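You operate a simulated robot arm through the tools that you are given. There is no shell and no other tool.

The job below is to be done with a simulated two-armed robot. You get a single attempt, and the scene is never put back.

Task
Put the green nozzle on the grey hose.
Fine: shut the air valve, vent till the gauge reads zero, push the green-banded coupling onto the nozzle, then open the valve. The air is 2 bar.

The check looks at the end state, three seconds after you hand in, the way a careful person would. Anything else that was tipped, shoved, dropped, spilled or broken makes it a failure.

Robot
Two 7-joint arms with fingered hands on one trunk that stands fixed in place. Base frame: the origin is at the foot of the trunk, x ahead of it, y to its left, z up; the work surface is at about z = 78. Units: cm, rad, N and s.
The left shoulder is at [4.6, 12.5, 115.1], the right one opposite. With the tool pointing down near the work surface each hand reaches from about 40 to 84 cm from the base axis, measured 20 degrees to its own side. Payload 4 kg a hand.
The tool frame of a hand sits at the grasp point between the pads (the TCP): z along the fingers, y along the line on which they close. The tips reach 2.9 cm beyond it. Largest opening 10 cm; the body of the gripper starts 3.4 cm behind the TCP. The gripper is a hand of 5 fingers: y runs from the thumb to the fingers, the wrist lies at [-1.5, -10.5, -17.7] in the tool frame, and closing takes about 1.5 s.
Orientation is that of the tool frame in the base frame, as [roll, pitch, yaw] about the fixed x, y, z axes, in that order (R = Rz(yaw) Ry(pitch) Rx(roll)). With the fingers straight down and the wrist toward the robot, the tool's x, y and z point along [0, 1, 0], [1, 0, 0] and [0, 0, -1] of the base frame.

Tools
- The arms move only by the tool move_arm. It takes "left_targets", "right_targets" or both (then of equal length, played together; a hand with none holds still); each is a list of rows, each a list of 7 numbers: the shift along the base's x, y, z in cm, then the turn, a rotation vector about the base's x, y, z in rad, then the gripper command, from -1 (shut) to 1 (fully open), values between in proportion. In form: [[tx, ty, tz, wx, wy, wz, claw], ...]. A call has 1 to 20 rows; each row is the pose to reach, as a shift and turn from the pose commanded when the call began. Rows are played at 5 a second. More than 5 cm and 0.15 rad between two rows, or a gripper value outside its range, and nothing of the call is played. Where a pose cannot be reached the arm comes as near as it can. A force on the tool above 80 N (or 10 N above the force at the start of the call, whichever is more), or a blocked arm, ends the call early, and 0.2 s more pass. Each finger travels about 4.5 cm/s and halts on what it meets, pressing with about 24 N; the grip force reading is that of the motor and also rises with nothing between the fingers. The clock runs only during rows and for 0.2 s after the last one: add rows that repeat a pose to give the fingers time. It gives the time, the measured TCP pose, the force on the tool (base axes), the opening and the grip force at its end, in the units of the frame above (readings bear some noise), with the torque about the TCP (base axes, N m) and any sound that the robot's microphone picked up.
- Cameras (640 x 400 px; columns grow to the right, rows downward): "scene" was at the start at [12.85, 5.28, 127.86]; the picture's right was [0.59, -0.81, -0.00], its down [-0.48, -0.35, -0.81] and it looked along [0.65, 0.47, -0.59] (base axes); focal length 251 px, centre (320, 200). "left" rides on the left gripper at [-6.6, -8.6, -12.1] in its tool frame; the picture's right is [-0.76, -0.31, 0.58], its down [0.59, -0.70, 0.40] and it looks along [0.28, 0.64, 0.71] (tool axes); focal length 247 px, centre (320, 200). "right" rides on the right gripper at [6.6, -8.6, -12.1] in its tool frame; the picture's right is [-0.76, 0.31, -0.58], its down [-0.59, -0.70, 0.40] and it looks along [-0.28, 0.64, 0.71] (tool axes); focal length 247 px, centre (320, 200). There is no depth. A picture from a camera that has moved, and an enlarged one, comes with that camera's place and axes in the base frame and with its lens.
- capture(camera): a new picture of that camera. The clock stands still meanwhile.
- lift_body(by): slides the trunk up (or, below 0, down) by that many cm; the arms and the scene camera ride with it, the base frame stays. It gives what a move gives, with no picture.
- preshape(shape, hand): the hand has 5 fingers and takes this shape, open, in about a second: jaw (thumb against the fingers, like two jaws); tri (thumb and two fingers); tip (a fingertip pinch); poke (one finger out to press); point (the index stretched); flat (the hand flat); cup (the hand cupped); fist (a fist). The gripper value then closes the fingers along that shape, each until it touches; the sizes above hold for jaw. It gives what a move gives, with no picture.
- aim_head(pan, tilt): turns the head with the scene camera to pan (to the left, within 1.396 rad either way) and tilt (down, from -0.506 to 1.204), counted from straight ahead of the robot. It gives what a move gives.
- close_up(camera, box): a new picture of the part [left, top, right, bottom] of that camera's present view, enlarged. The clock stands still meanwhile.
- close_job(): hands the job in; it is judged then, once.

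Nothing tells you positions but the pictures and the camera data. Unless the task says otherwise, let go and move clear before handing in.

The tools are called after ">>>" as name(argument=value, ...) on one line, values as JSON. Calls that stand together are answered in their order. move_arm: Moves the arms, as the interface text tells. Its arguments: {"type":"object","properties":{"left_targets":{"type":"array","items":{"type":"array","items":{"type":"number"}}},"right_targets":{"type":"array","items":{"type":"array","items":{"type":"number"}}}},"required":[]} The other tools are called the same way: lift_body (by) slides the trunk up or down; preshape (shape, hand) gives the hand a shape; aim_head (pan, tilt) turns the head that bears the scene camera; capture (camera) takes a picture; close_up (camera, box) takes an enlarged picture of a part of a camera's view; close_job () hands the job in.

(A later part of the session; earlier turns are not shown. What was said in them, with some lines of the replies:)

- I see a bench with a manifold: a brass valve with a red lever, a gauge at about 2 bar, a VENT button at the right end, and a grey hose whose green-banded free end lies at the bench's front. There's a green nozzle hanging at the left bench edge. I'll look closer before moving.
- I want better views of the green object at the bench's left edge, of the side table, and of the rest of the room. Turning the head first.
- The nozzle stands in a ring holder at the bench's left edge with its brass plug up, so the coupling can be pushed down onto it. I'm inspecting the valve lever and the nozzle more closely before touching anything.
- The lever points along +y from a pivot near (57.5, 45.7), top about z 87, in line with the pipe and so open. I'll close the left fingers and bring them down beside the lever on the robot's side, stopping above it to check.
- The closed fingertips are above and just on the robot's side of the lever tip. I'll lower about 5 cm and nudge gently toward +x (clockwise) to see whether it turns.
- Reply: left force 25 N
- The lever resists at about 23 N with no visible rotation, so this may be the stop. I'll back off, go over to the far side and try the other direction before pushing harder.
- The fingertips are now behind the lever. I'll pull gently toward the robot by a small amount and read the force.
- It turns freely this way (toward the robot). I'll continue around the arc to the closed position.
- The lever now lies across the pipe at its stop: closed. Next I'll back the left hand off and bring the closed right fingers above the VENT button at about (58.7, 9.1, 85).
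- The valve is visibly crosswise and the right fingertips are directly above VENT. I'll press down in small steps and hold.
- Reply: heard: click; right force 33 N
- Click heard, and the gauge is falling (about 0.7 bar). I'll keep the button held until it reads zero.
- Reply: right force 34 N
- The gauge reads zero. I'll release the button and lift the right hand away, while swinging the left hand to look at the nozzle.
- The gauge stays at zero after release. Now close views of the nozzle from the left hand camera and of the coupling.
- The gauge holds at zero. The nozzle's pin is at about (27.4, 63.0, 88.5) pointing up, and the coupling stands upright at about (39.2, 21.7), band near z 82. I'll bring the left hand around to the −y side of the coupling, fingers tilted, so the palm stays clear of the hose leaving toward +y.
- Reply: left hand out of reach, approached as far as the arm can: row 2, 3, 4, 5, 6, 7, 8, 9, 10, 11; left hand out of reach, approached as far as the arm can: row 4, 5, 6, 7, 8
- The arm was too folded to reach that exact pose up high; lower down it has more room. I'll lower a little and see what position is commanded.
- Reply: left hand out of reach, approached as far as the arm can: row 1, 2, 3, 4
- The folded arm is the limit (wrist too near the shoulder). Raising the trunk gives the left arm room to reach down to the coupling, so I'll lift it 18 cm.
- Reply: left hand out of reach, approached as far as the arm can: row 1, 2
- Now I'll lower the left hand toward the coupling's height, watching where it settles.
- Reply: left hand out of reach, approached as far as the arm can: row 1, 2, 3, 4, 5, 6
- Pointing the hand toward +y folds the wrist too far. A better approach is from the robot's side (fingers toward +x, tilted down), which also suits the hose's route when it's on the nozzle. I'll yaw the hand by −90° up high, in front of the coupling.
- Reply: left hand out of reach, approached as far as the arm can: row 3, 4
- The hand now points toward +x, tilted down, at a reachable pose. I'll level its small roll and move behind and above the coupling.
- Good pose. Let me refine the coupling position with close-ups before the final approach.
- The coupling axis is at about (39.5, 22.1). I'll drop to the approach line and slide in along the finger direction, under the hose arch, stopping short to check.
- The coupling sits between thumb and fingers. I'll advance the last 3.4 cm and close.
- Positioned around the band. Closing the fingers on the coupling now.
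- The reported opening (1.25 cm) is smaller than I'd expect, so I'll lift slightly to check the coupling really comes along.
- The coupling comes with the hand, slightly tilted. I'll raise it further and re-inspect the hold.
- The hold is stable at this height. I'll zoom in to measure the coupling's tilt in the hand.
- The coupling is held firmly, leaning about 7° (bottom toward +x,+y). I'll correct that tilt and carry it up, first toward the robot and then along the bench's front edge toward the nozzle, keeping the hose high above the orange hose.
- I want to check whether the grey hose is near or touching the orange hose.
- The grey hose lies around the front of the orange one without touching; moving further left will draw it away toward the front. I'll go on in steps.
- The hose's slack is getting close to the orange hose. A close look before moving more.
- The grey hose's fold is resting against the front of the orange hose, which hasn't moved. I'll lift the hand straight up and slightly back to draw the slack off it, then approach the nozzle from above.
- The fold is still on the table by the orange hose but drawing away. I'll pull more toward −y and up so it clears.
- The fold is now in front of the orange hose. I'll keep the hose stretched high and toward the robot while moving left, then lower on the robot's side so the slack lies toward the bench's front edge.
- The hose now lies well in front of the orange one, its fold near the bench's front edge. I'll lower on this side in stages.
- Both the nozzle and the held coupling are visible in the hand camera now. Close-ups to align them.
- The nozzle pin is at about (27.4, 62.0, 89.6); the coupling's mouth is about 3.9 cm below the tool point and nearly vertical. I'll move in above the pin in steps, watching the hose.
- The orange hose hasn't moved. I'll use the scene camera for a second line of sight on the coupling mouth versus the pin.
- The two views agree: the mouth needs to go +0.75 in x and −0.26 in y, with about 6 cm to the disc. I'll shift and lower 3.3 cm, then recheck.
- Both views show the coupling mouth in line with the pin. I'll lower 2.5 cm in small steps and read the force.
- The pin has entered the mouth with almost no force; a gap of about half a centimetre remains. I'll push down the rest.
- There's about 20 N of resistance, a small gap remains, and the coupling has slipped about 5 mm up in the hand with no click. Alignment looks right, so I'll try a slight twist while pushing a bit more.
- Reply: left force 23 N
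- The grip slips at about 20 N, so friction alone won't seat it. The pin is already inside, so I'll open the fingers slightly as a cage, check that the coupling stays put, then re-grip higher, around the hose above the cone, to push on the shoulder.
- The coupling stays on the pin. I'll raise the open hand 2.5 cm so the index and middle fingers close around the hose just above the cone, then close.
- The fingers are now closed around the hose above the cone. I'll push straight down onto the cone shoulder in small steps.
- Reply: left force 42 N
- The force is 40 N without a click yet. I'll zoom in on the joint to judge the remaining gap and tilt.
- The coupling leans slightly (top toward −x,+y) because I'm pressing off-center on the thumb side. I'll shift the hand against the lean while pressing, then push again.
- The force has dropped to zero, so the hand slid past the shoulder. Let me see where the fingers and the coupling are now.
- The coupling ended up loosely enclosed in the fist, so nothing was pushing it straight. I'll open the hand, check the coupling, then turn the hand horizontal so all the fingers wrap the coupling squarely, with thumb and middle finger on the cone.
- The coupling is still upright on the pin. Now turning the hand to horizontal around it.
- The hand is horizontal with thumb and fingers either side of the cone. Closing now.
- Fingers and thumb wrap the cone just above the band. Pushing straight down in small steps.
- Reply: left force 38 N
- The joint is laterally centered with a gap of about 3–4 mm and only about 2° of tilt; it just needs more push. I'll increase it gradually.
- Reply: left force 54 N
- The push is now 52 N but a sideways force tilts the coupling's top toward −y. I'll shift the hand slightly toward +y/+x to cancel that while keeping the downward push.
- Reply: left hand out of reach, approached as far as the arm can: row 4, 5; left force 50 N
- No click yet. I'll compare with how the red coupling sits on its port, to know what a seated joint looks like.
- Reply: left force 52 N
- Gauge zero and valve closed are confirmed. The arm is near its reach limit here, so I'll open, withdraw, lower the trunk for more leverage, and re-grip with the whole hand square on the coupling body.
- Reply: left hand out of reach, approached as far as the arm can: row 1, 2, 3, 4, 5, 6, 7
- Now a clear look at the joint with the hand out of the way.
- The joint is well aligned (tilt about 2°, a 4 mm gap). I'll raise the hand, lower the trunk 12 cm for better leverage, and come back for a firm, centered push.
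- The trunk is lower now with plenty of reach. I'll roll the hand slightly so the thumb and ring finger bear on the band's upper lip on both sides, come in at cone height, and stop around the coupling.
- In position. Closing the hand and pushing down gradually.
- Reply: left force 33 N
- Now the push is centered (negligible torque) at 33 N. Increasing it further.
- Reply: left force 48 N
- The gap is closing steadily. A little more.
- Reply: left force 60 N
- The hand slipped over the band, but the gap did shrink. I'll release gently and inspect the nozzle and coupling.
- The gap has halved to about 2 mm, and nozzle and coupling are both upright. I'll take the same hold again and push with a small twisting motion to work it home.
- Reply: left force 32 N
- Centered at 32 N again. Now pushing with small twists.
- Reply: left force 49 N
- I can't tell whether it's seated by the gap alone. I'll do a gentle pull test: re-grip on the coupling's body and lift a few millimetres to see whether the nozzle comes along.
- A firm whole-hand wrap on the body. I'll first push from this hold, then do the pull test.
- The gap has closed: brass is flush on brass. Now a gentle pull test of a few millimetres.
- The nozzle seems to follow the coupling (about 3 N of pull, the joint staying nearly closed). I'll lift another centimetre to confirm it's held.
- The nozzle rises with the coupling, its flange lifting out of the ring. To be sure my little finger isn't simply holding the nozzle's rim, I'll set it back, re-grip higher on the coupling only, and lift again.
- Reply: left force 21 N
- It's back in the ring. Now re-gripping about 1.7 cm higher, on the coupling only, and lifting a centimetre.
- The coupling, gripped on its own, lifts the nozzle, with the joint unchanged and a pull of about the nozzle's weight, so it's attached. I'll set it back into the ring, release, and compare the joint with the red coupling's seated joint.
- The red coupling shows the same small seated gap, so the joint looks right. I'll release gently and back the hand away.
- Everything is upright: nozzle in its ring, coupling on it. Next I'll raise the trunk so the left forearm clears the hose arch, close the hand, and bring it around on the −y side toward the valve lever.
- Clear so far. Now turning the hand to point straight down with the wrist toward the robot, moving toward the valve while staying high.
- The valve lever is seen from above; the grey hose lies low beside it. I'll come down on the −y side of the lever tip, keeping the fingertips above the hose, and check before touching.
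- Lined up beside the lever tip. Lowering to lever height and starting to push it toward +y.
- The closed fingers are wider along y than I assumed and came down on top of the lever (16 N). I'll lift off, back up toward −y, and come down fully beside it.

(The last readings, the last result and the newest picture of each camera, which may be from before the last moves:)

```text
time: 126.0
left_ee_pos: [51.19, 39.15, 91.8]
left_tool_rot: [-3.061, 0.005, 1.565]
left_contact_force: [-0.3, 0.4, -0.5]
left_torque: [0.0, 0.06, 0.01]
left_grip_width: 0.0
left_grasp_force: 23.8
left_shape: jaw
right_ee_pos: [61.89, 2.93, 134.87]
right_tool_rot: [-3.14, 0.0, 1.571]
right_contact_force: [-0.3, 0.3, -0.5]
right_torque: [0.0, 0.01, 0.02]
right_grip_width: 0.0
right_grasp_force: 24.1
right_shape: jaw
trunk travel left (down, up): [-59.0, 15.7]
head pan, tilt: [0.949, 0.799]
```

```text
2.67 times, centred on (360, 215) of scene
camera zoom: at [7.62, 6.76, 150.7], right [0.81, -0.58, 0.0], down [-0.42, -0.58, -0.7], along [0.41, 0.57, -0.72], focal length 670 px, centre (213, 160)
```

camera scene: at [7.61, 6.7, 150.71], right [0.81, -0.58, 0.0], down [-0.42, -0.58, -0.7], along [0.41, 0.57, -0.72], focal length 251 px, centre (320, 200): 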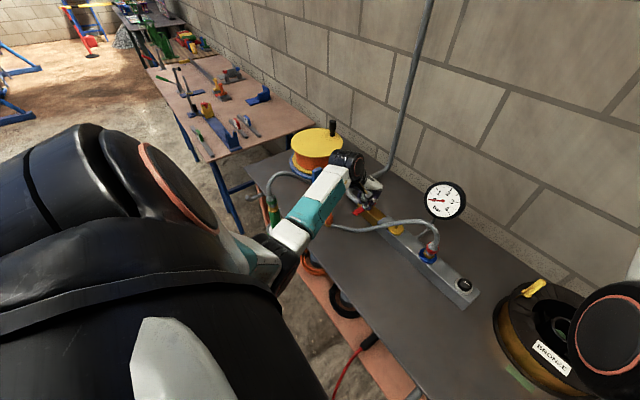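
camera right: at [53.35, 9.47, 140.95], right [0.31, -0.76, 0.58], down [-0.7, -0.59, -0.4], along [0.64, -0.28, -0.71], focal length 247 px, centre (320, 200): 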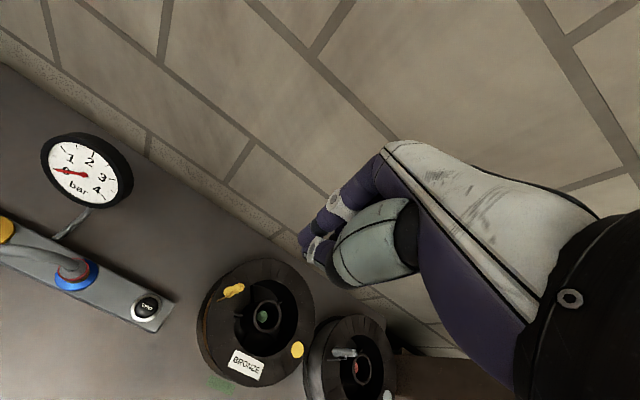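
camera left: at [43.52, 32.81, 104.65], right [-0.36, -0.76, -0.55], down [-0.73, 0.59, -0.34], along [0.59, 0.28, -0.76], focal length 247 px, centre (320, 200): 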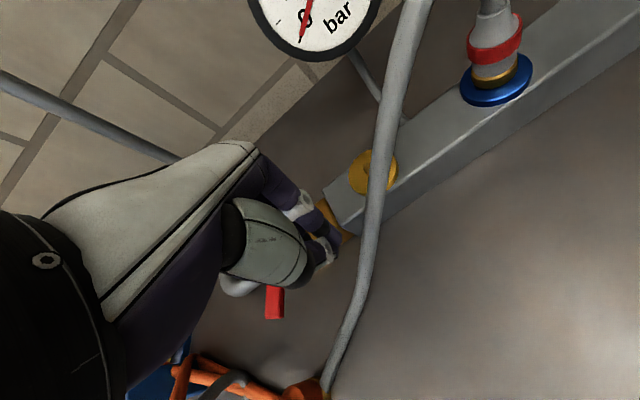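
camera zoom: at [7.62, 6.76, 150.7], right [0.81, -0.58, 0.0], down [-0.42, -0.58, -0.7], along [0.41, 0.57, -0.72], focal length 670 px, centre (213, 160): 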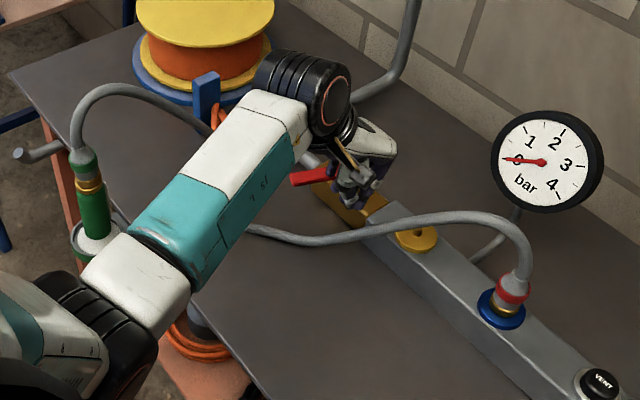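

The lever has already turned about 20°. I'm now clear on its −y side; lowering and pushing it along its arc.

>>> move_arm(left_targets=[[0, 0.3, -2, 0, 0, 0, -1], [0, 0.6, -4, 0, 0, 0, -1], [0, 0.8, -4.8, 0, 0, 0, -1], [0, 2, -4.8, 0, 0, 0, -1], [0, 3.5, -4.8, 0, 0, 0, -1], [0.2, 5, -4.8, 0, 0, 0, -1], [0.5, 6.2, -4.8, 0, 0, 0, -1], [0.5, 6.2, -4.8, 0, 0, 0, -1]])

>>> capture(camera="left")

>>> close_up(camera="scene", box=[250, 140, 470, 290])

```text
time: 127.8
left_ee_pos: [51.89, 45.63, 87.07]
left_tool_rot: [-3.064, 0.004, 1.564]
left_contact_force: [0.0, 0.1, -0.1]
left_torque: [0.02, 0.01, 0.01]
left_grip_width: 0.0
left_grasp_force: 23.9
left_shape: jaw
right_ee_pos: [61.93, 2.85, 134.99]
right_tool_rot: [-3.141, 0.0, 1.57]
right_contact_force: [0.6, 0.5, 0.6]
right_torque: [-0.05, 0.01, 0.0]
right_grip_width: 0.0
right_grasp_force: 24.5
right_shape: jaw
trunk travel left (down, up): [-59.0, 15.7]
head pan, tilt: [0.949, 0.799]
```

```text
taken
camera left: at [44.14, 39.09, 99.83], right [-0.36, -0.76, -0.55], down [-0.73, 0.59, -0.35], along [0.59, 0.28, -0.76], focal length 247 px, centre (320, 200)
```

left: 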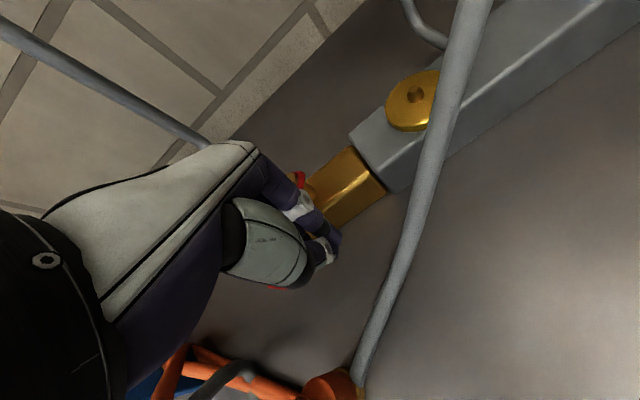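

```text
2.67 times, centred on (360, 215) of scene
camera zoom: at [7.59, 6.69, 150.71], right [0.81, -0.58, 0.0], down [-0.42, -0.58, -0.7], along [0.41, 0.57, -0.72], focal length 670 px, centre (213, 160)
```

zoom: 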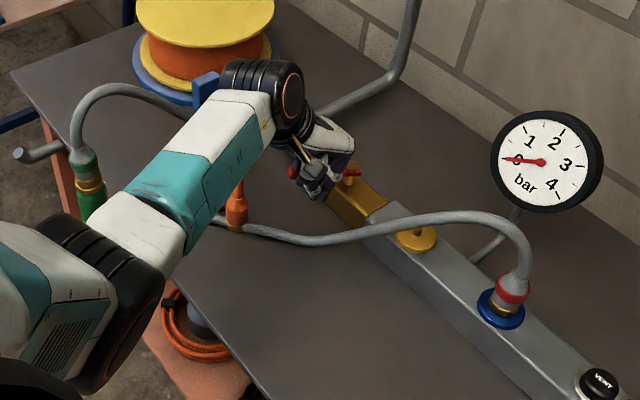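

No contact yet. Continuing along the lever's arc toward the open position.

>>> move_arm(left_targets=[[0, 1, 0, 0, 0, 0, -1], [0.2, 2, 0, 0, 0, 0, -1], [0.6, 3, 0, 0, 0, 0, -1], [1.2, 4, 0, 0, 0, 0, -1], [1.9, 4.7, 0, 0, 0, 0, -1], [2.6, 5.3, 0, 0, 0, 0, -1], [3.2, 5.7, 0, 0, 0, 0, -1], [3.2, 5.7, 0, 0, 0, 0, -1]])

>>> capture(camera="left")

>>> close_up(camera="scene", box=[250, 140, 470, 290])

```text
time: 129.6
left_ee_pos: [54.95, 51.19, 87.23]
left_tool_rot: [-3.064, 0.003, 1.564]
left_contact_force: [-0.7, -0.7, 1.0]
left_torque: [0.03, 0.04, 0.01]
left_grip_width: 0.0
left_grasp_force: 24.1
left_shape: jaw
right_ee_pos: [61.91, 2.81, 134.91]
right_tool_rot: [3.141, -0.001, 1.571]
right_contact_force: [1.0, -0.3, 0.0]
right_torque: [-0.01, -0.02, -0.02]
right_grip_width: 0.0
right_grasp_force: 24.2
right_shape: jaw
trunk travel left (down, up): [-59.0, 15.7]
head pan, tilt: [0.949, 0.799]
```

```text
taken
camera left: at [47.36, 44.91, 99.91], right [-0.36, -0.76, -0.55], down [-0.73, 0.59, -0.34], along [0.59, 0.28, -0.76], focal length 247 px, centre (320, 200)
```

left: 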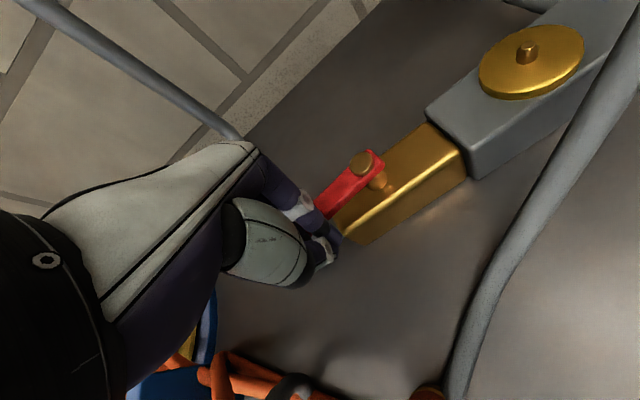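

```text
2.67 times, centred on (360, 215) of scene
camera zoom: at [7.59, 6.71, 150.7], right [0.81, -0.58, 0.0], down [-0.42, -0.58, -0.7], along [0.41, 0.57, -0.72], focal length 670 px, centre (213, 160)
```

zoom: 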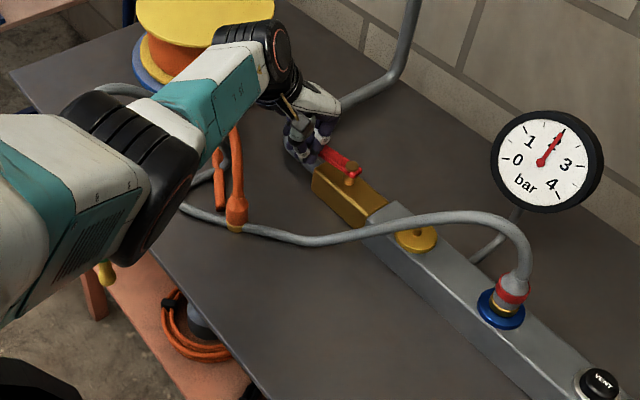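

The gauge is back at 2 bar with no hiss. I'll nudge the lever the last bit to its fully open stop.

>>> move_arm(left_targets=[[0.4, 0.2, 0, 0, 0, 0, -1], [0.8, 0.2, 0, 0, 0, 0, -1], [1.2, 0.2, 0, 0, 0, 0, -1], [1.4, 0.2, 0, 0, 0, 0, -1], [1.4, 0.2, 0, 0, 0, 0, -1]])

>>> capture(camera="left")

>>> capture(camera="scene")

```text
time: 130.8
left_ee_pos: [56.4, 51.52, 87.13]
left_tool_rot: [-3.062, 0.004, 1.565]
left_contact_force: [-7.2, 0.5, 4.1]
left_torque: [0.04, 0.06, 0.09]
left_grip_width: 0.0
left_grasp_force: 23.6
left_shape: jaw
right_ee_pos: [61.83, 2.86, 135.0]
right_tool_rot: [-3.14, 0.0, 1.571]
right_contact_force: [-0.5, 0.2, 0.4]
right_torque: [0.02, -0.03, 0.01]
right_grip_width: 0.0
right_grasp_force: 24.6
right_shape: jaw
trunk travel left (down, up): [-59.0, 15.7]
head pan, tilt: [0.949, 0.799]
```

```text
taken
camera left: at [48.59, 45.1, 99.89], right [-0.36, -0.76, -0.55], down [-0.73, 0.59, -0.34], along [0.59, 0.28, -0.76], focal length 247 px, centre (320, 200)
```

left: 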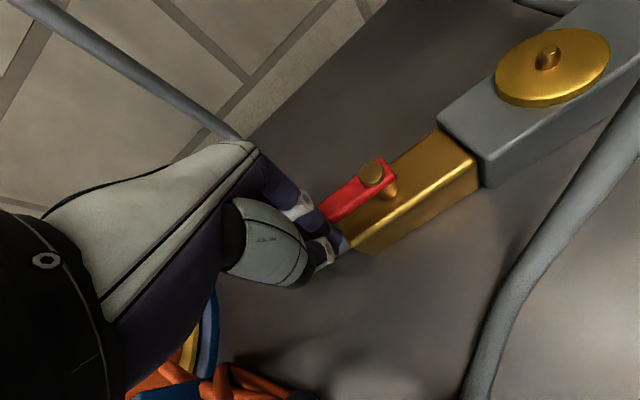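

```text
taken
camera scene: at [7.48, 6.69, 150.72], right [0.81, -0.58, 0.0], down [-0.42, -0.58, -0.7], along [0.41, 0.57, -0.72], focal length 251 px, centre (320, 200)
```

scene: 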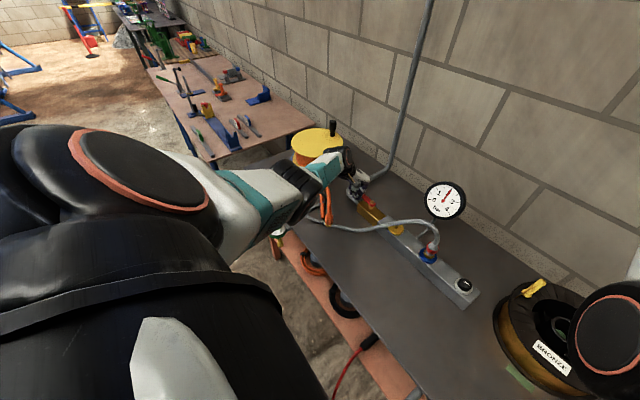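

The lever is fully open against its stop and the gauge reads 2 bar. Backing off, lifting away, and retreating.

>>> move_arm(left_targets=[[-1, 0, 0, 0, 0, 0, -1], [-1.8, 0, 1, 0, 0, 0, -1], [-2, 0, 5, 0, 0, 0, -1], [-2, 0, 9, 0, 0, 0, -1], [-2, -1, 13, 0, 0, 0, -1], [-3, -3, 17, 0, 0, 0, -1], [-5, -6, 21, 0, 0, 0, -1], [-8, -9, 25, 0, 0, 0, -1], [-10, -12, 28, 0, 0, 0, -1], [-10, -12, 28, 0, 0, 0, -1]])

>>> capture(camera="scene")

>>> capture(camera="left")

```text
refused: row 7 steps farther than a row can; nothing moved
```

```text
taken
camera scene: at [7.48, 6.69, 150.72], right [0.81, -0.58, 0.0], down [-0.42, -0.58, -0.7], along [0.41, 0.57, -0.72], focal length 251 px, centre (320, 200)
```

scene: 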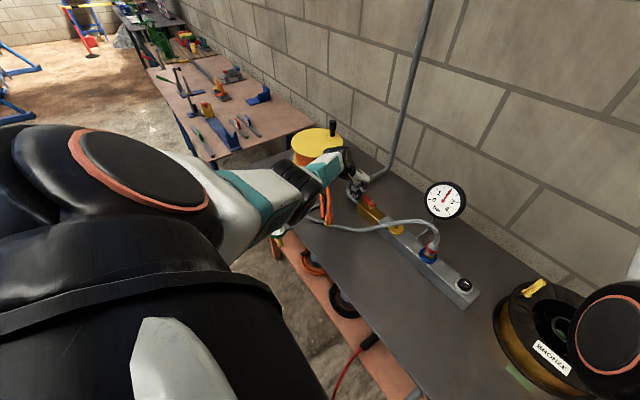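

```text
taken
camera left: at [48.59, 45.1, 99.89], right [-0.36, -0.76, -0.55], down [-0.73, 0.59, -0.34], along [0.59, 0.28, -0.76], focal length 247 px, centre (320, 200)
```

left: 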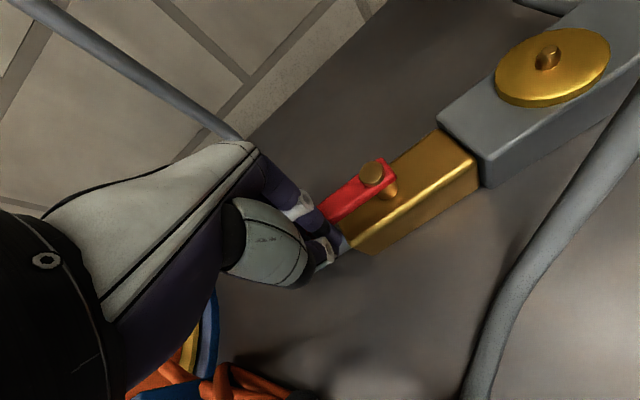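

That move was refused for too large a step; repeating it with smaller rows.

>>> move_arm(left_targets=[[-1, 0, 0, 0, 0, 0, -1], [-1.8, 0, 1, 0, 0, 0, -1], [-2, 0, 4, 0, 0, 0, -1], [-2, 0, 8, 0, 0, 0, -1], [-2, 0, 12, 0, 0, 0, -1], [-2, 0, 16, 0, 0, 0, -1], [-2, -1, 20, 0, 0, 0, -1], [-3, -3, 23, 0, 0, 0, -1], [-5, -6, 25, 0, 0, 0, -1], [-7, -9, 27, 0, 0, 0, -1], [-9, -12, 28, 0, 0, 0, -1], [-9, -12, 28, 0, 0, 0, -1]])

>>> capture(camera="scene")

>>> capture(camera="left")

```text
time: 133.4
left_ee_pos: [47.31, 39.4, 115.22]
left_tool_rot: [-3.063, 0.005, 1.563]
left_contact_force: [0.1, 1.1, 0.1]
left_torque: [0.0, -0.02, 0.0]
left_grip_width: 0.0
left_grasp_force: 23.9
left_shape: jaw
right_ee_pos: [61.79, 2.99, 134.93]
right_tool_rot: [3.141, 0.003, 1.571]
right_contact_force: [-0.7, 0.1, -0.1]
right_torque: [-0.01, -0.01, 0.02]
right_grip_width: 0.0
right_grasp_force: 23.7
right_shape: jaw
trunk travel left (down, up): [-59.0, 15.7]
head pan, tilt: [0.949, 0.799]
```

```text
taken
camera scene: at [7.62, 6.8, 150.7], right [0.81, -0.58, 0.0], down [-0.42, -0.58, -0.7], along [0.41, 0.57, -0.72], focal length 251 px, centre (320, 200)
```

scene: 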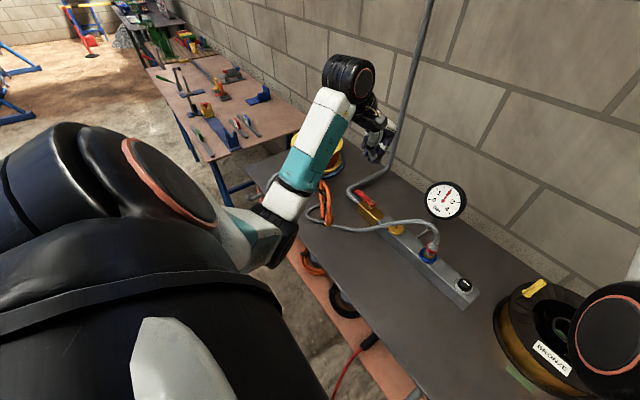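

```text
taken
camera left: at [39.63, 33.02, 128.05], right [-0.36, -0.76, -0.55], down [-0.73, 0.59, -0.34], along [0.58, 0.28, -0.76], focal length 247 px, centre (320, 200)
```

left: 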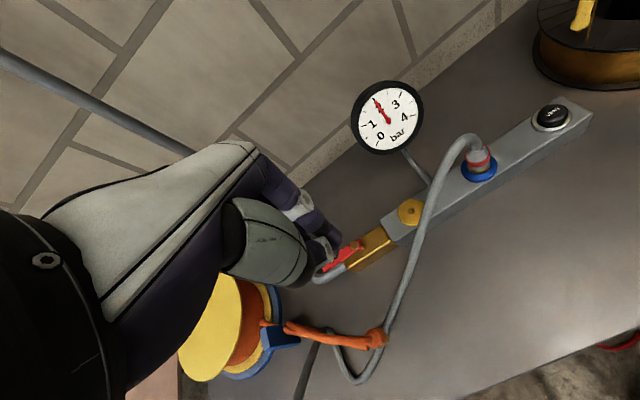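

The gauge holds at 2 bar. I'll move the arm aside to see the nozzle and the rest of the bench for a final check.

>>> move_arm(left_targets=[[1, -3, 1, 0, 0, 0, -1], [2, -6, 2, 0, 0, 0, -1], [3, -9, 3, 0, 0, 0, -1], [3, -12, 3, 0, 0, 0, -1], [3, -14, 3, 0, 0, 0, -1], [3, -14, 3, 0, 0, 0, -1]])

>>> aim_head(pan=1.15, tilt=0.8)

>>> capture(camera="scene")

>>> capture(camera="left")

```text
time: 134.8
left_ee_pos: [49.51, 30.48, 117.75]
left_tool_rot: [-3.066, 0.014, 1.542]
left_contact_force: [-0.1, -0.3, -0.1]
left_torque: [-0.01, 0.0, 0.02]
left_grip_width: 0.01
left_grasp_force: 24.2
left_shape: jaw
left hand out of reach, approached as far as the arm can: row 3, 4, 5, 6
right_ee_pos: [61.83, 2.87, 134.98]
right_tool_rot: [-3.141, 0.001, 1.572]
right_contact_force: [0.2, -0.1, -0.7]
right_torque: [0.02, -0.01, -0.02]
right_grip_width: 0.03
right_grasp_force: 24.1
right_shape: jaw
trunk travel left (down, up): [-59.0, 15.7]
head pan, tilt: [0.949, 0.799]
```

```text
time: 135.5
left_ee_pos: [49.47, 30.31, 117.75]
left_tool_rot: [-3.067, 0.014, 1.541]
left_contact_force: [0.2, -0.1, 0.4]
left_torque: [-0.02, 0.0, 0.01]
left_grip_width: 0.0
left_grasp_force: 24.2
left_shape: jaw
right_ee_pos: [61.91, 2.82, 134.92]
right_tool_rot: [3.139, 0.0, 1.571]
right_contact_force: [0.2, -0.1, -0.5]
right_torque: [0.01, 0.03, 0.0]
right_grip_width: 0.01
right_grasp_force: 23.8
right_shape: jaw
trunk travel left (down, up): [-59.0, 15.7]
head pan, tilt: [1.15, 0.799]
```

```text
taken
camera scene: at [6.21, 7.5, 150.71], right [0.91, -0.41, 0.0], down [-0.29, -0.65, -0.7], along [0.28, 0.64, -0.72], focal length 251 px, centre (320, 200)
```

scene: 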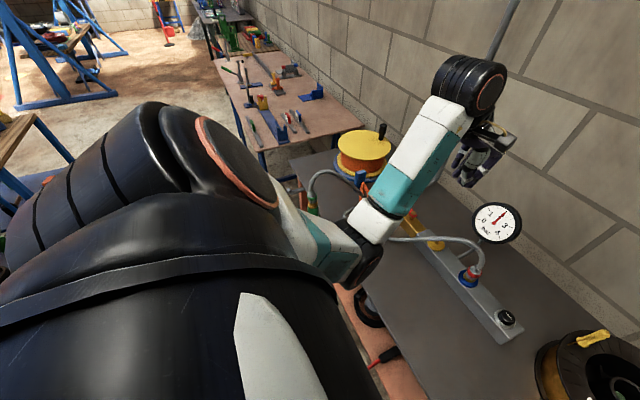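

```text
taken
camera left: at [41.61, 24.22, 130.57], right [-0.37, -0.75, -0.54], down [-0.71, 0.61, -0.35], along [0.59, 0.26, -0.76], focal length 247 px, centre (320, 200)
```

left: 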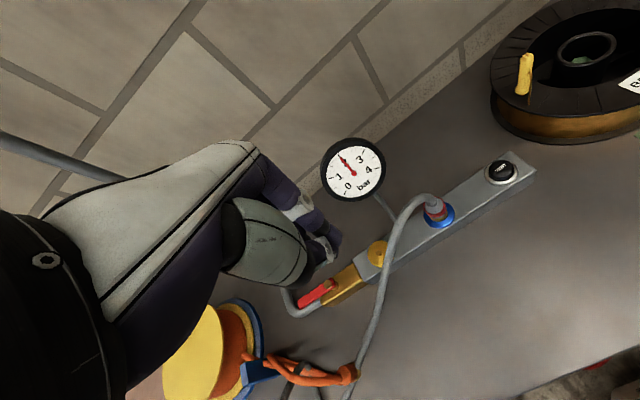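

The elbow blocks the view of the nozzle. I'll swing the hand, staying high, to look at it with the hand camera.

>>> move_arm(left_targets=[[-2, 4, 1, 0, 0, 0.12, -1], [-4, 8, 2, 0, 0, 0.26, -1], [-6, 12, 3, 0, 0, 0.4, -1], [-9, 15, 4, 0, 0, 0.54, -1], [-12, 18, 5, 0, 0, 0.68, -1], [-15, 20, 6, 0, 0, 0.82, -1], [-18, 22, 6, 0, 0, 0.96, -1], [-18, 22, 6, 0, 0, 1.1, -1], [-18, 22, 6, 0, 0, 1.2, -1], [-18, 22, 6, 0, 0, 1.2, -1]])

>>> capture(camera="left")

>>> capture(camera="scene")

```text
time: 137.7
left_ee_pos: [13.1, 61.0, 115.44]
left_tool_rot: [-3.09, 0.051, 2.666]
left_contact_force: [0.6, -0.4, 1.0]
left_torque: [0.03, 0.04, 0.01]
left_grip_width: 0.0
left_grasp_force: 23.9
left_shape: jaw
left hand out of reach, approached as far as the arm can: row 1, 2, 3, 4, 5, 6, 7, 8, 9, 10
right_ee_pos: [61.93, 2.93, 134.84]
right_tool_rot: [-3.14, 0.002, 1.57]
right_contact_force: [-0.5, -0.7, 0.7]
right_torque: [0.0, 0.04, -0.02]
right_grip_width: 0.0
right_grasp_force: 23.9
right_shape: jaw
trunk travel left (down, up): [-59.0, 15.7]
head pan, tilt: [1.15, 0.799]
```

```text
taken
camera left: at [14.52, 51.23, 128.2], right [0.55, -0.66, -0.52], down [-0.84, -0.38, -0.39], along [0.06, 0.65, -0.76], focal length 247 px, centre (320, 200)
```

left: 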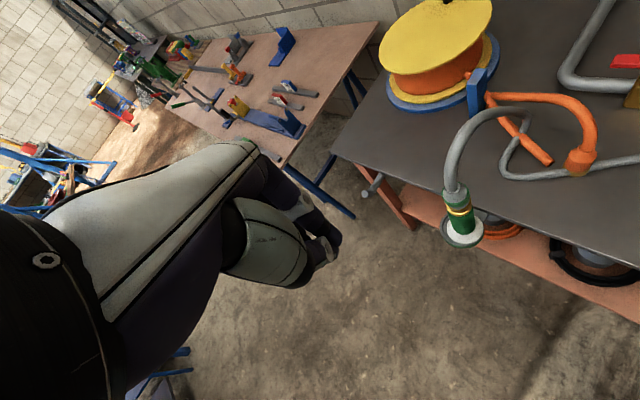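

```text
taken
camera scene: at [6.25, 7.52, 150.7], right [0.91, -0.41, 0.0], down [-0.29, -0.65, -0.7], along [0.28, 0.64, -0.72], focal length 251 px, centre (320, 200)
```

scene: 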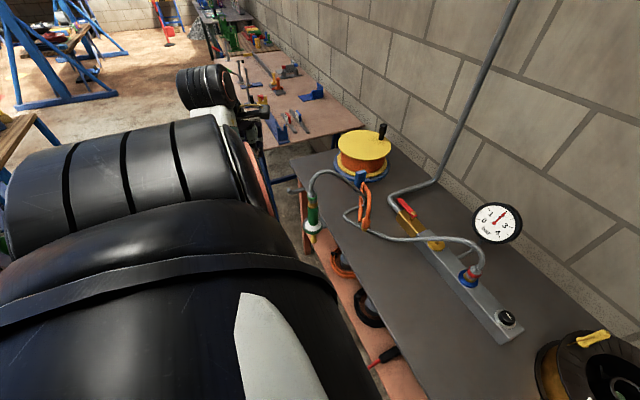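

The arm is well clear now and both cameras see the nozzle. Final close-ups.

>>> close_up(camera="left", box=[420, 80, 600, 260])

>>> close_up(camera="scene", box=[290, 140, 400, 250])

>>> close_up(camera="scene", box=[380, 180, 540, 350])

```text
2.22 times, centred on (510, 170) of left
camera zoom: at [14.52, 51.23, 128.2], right [0.55, -0.66, -0.52], down [-0.84, -0.38, -0.39], along [0.06, 0.65, -0.76], focal length 549 px, centre (-102, 267)
```

zoom: 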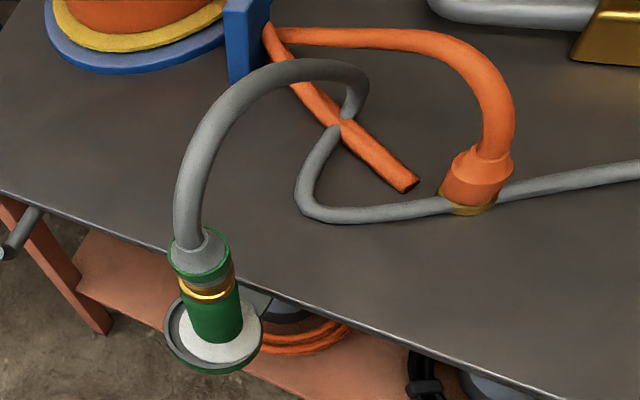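

```text
3.64 times, centred on (345, 195) of scene
camera zoom: at [6.25, 7.52, 150.7], right [0.91, -0.41, 0.0], down [-0.29, -0.65, -0.7], along [0.28, 0.64, -0.72], focal length 913 px, centre (229, 218)
```

zoom: 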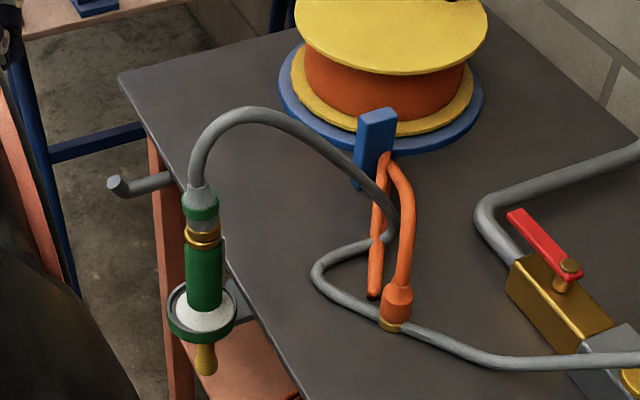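

```text
2.35 times, centred on (460, 265) of scene
camera zoom: at [6.25, 7.52, 150.7], right [0.91, -0.41, 0.0], down [-0.29, -0.65, -0.7], along [0.28, 0.64, -0.72], focal length 591 px, centre (-9, 47)
```

zoom: 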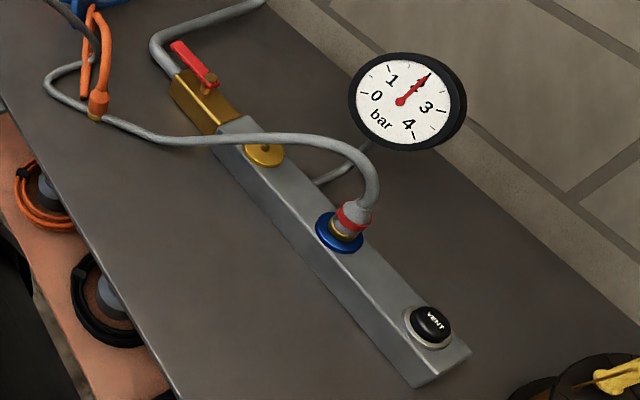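

>>> close_job()

```text
The job is handed in.
```

The green nozzle is on the grey hose and the job is handed in. The air valve is open again, the gauge reads 2 bar, and I heard no hiss.

- **Sequence:** I shut the valve, held VENT until the gauge read zero, pushed the green-banded coupling onto the nozzle, then opened the valve.
- **Joint:** I heard no click when it seated. It took several pushes, up to about 60 N, because the hand kept slipping. A gap of about 2 mm remains, about the same as the red coupling shows on its port. As a test, I gripped the coupling alone and lifted, and the nozzle came up with it.
- **Rest of the scene:** The nozzle is back in its ring holder. The grey hose rests against the orange hose. I could see no movement of the orange hose beyond measurement error. My hand came down on the valve lever once, at about 16 N, before I turned it properly. I saw no damage.
- **Arms:** Both hands are clear of the work. The trunk ended about 24 cm above its starting height.
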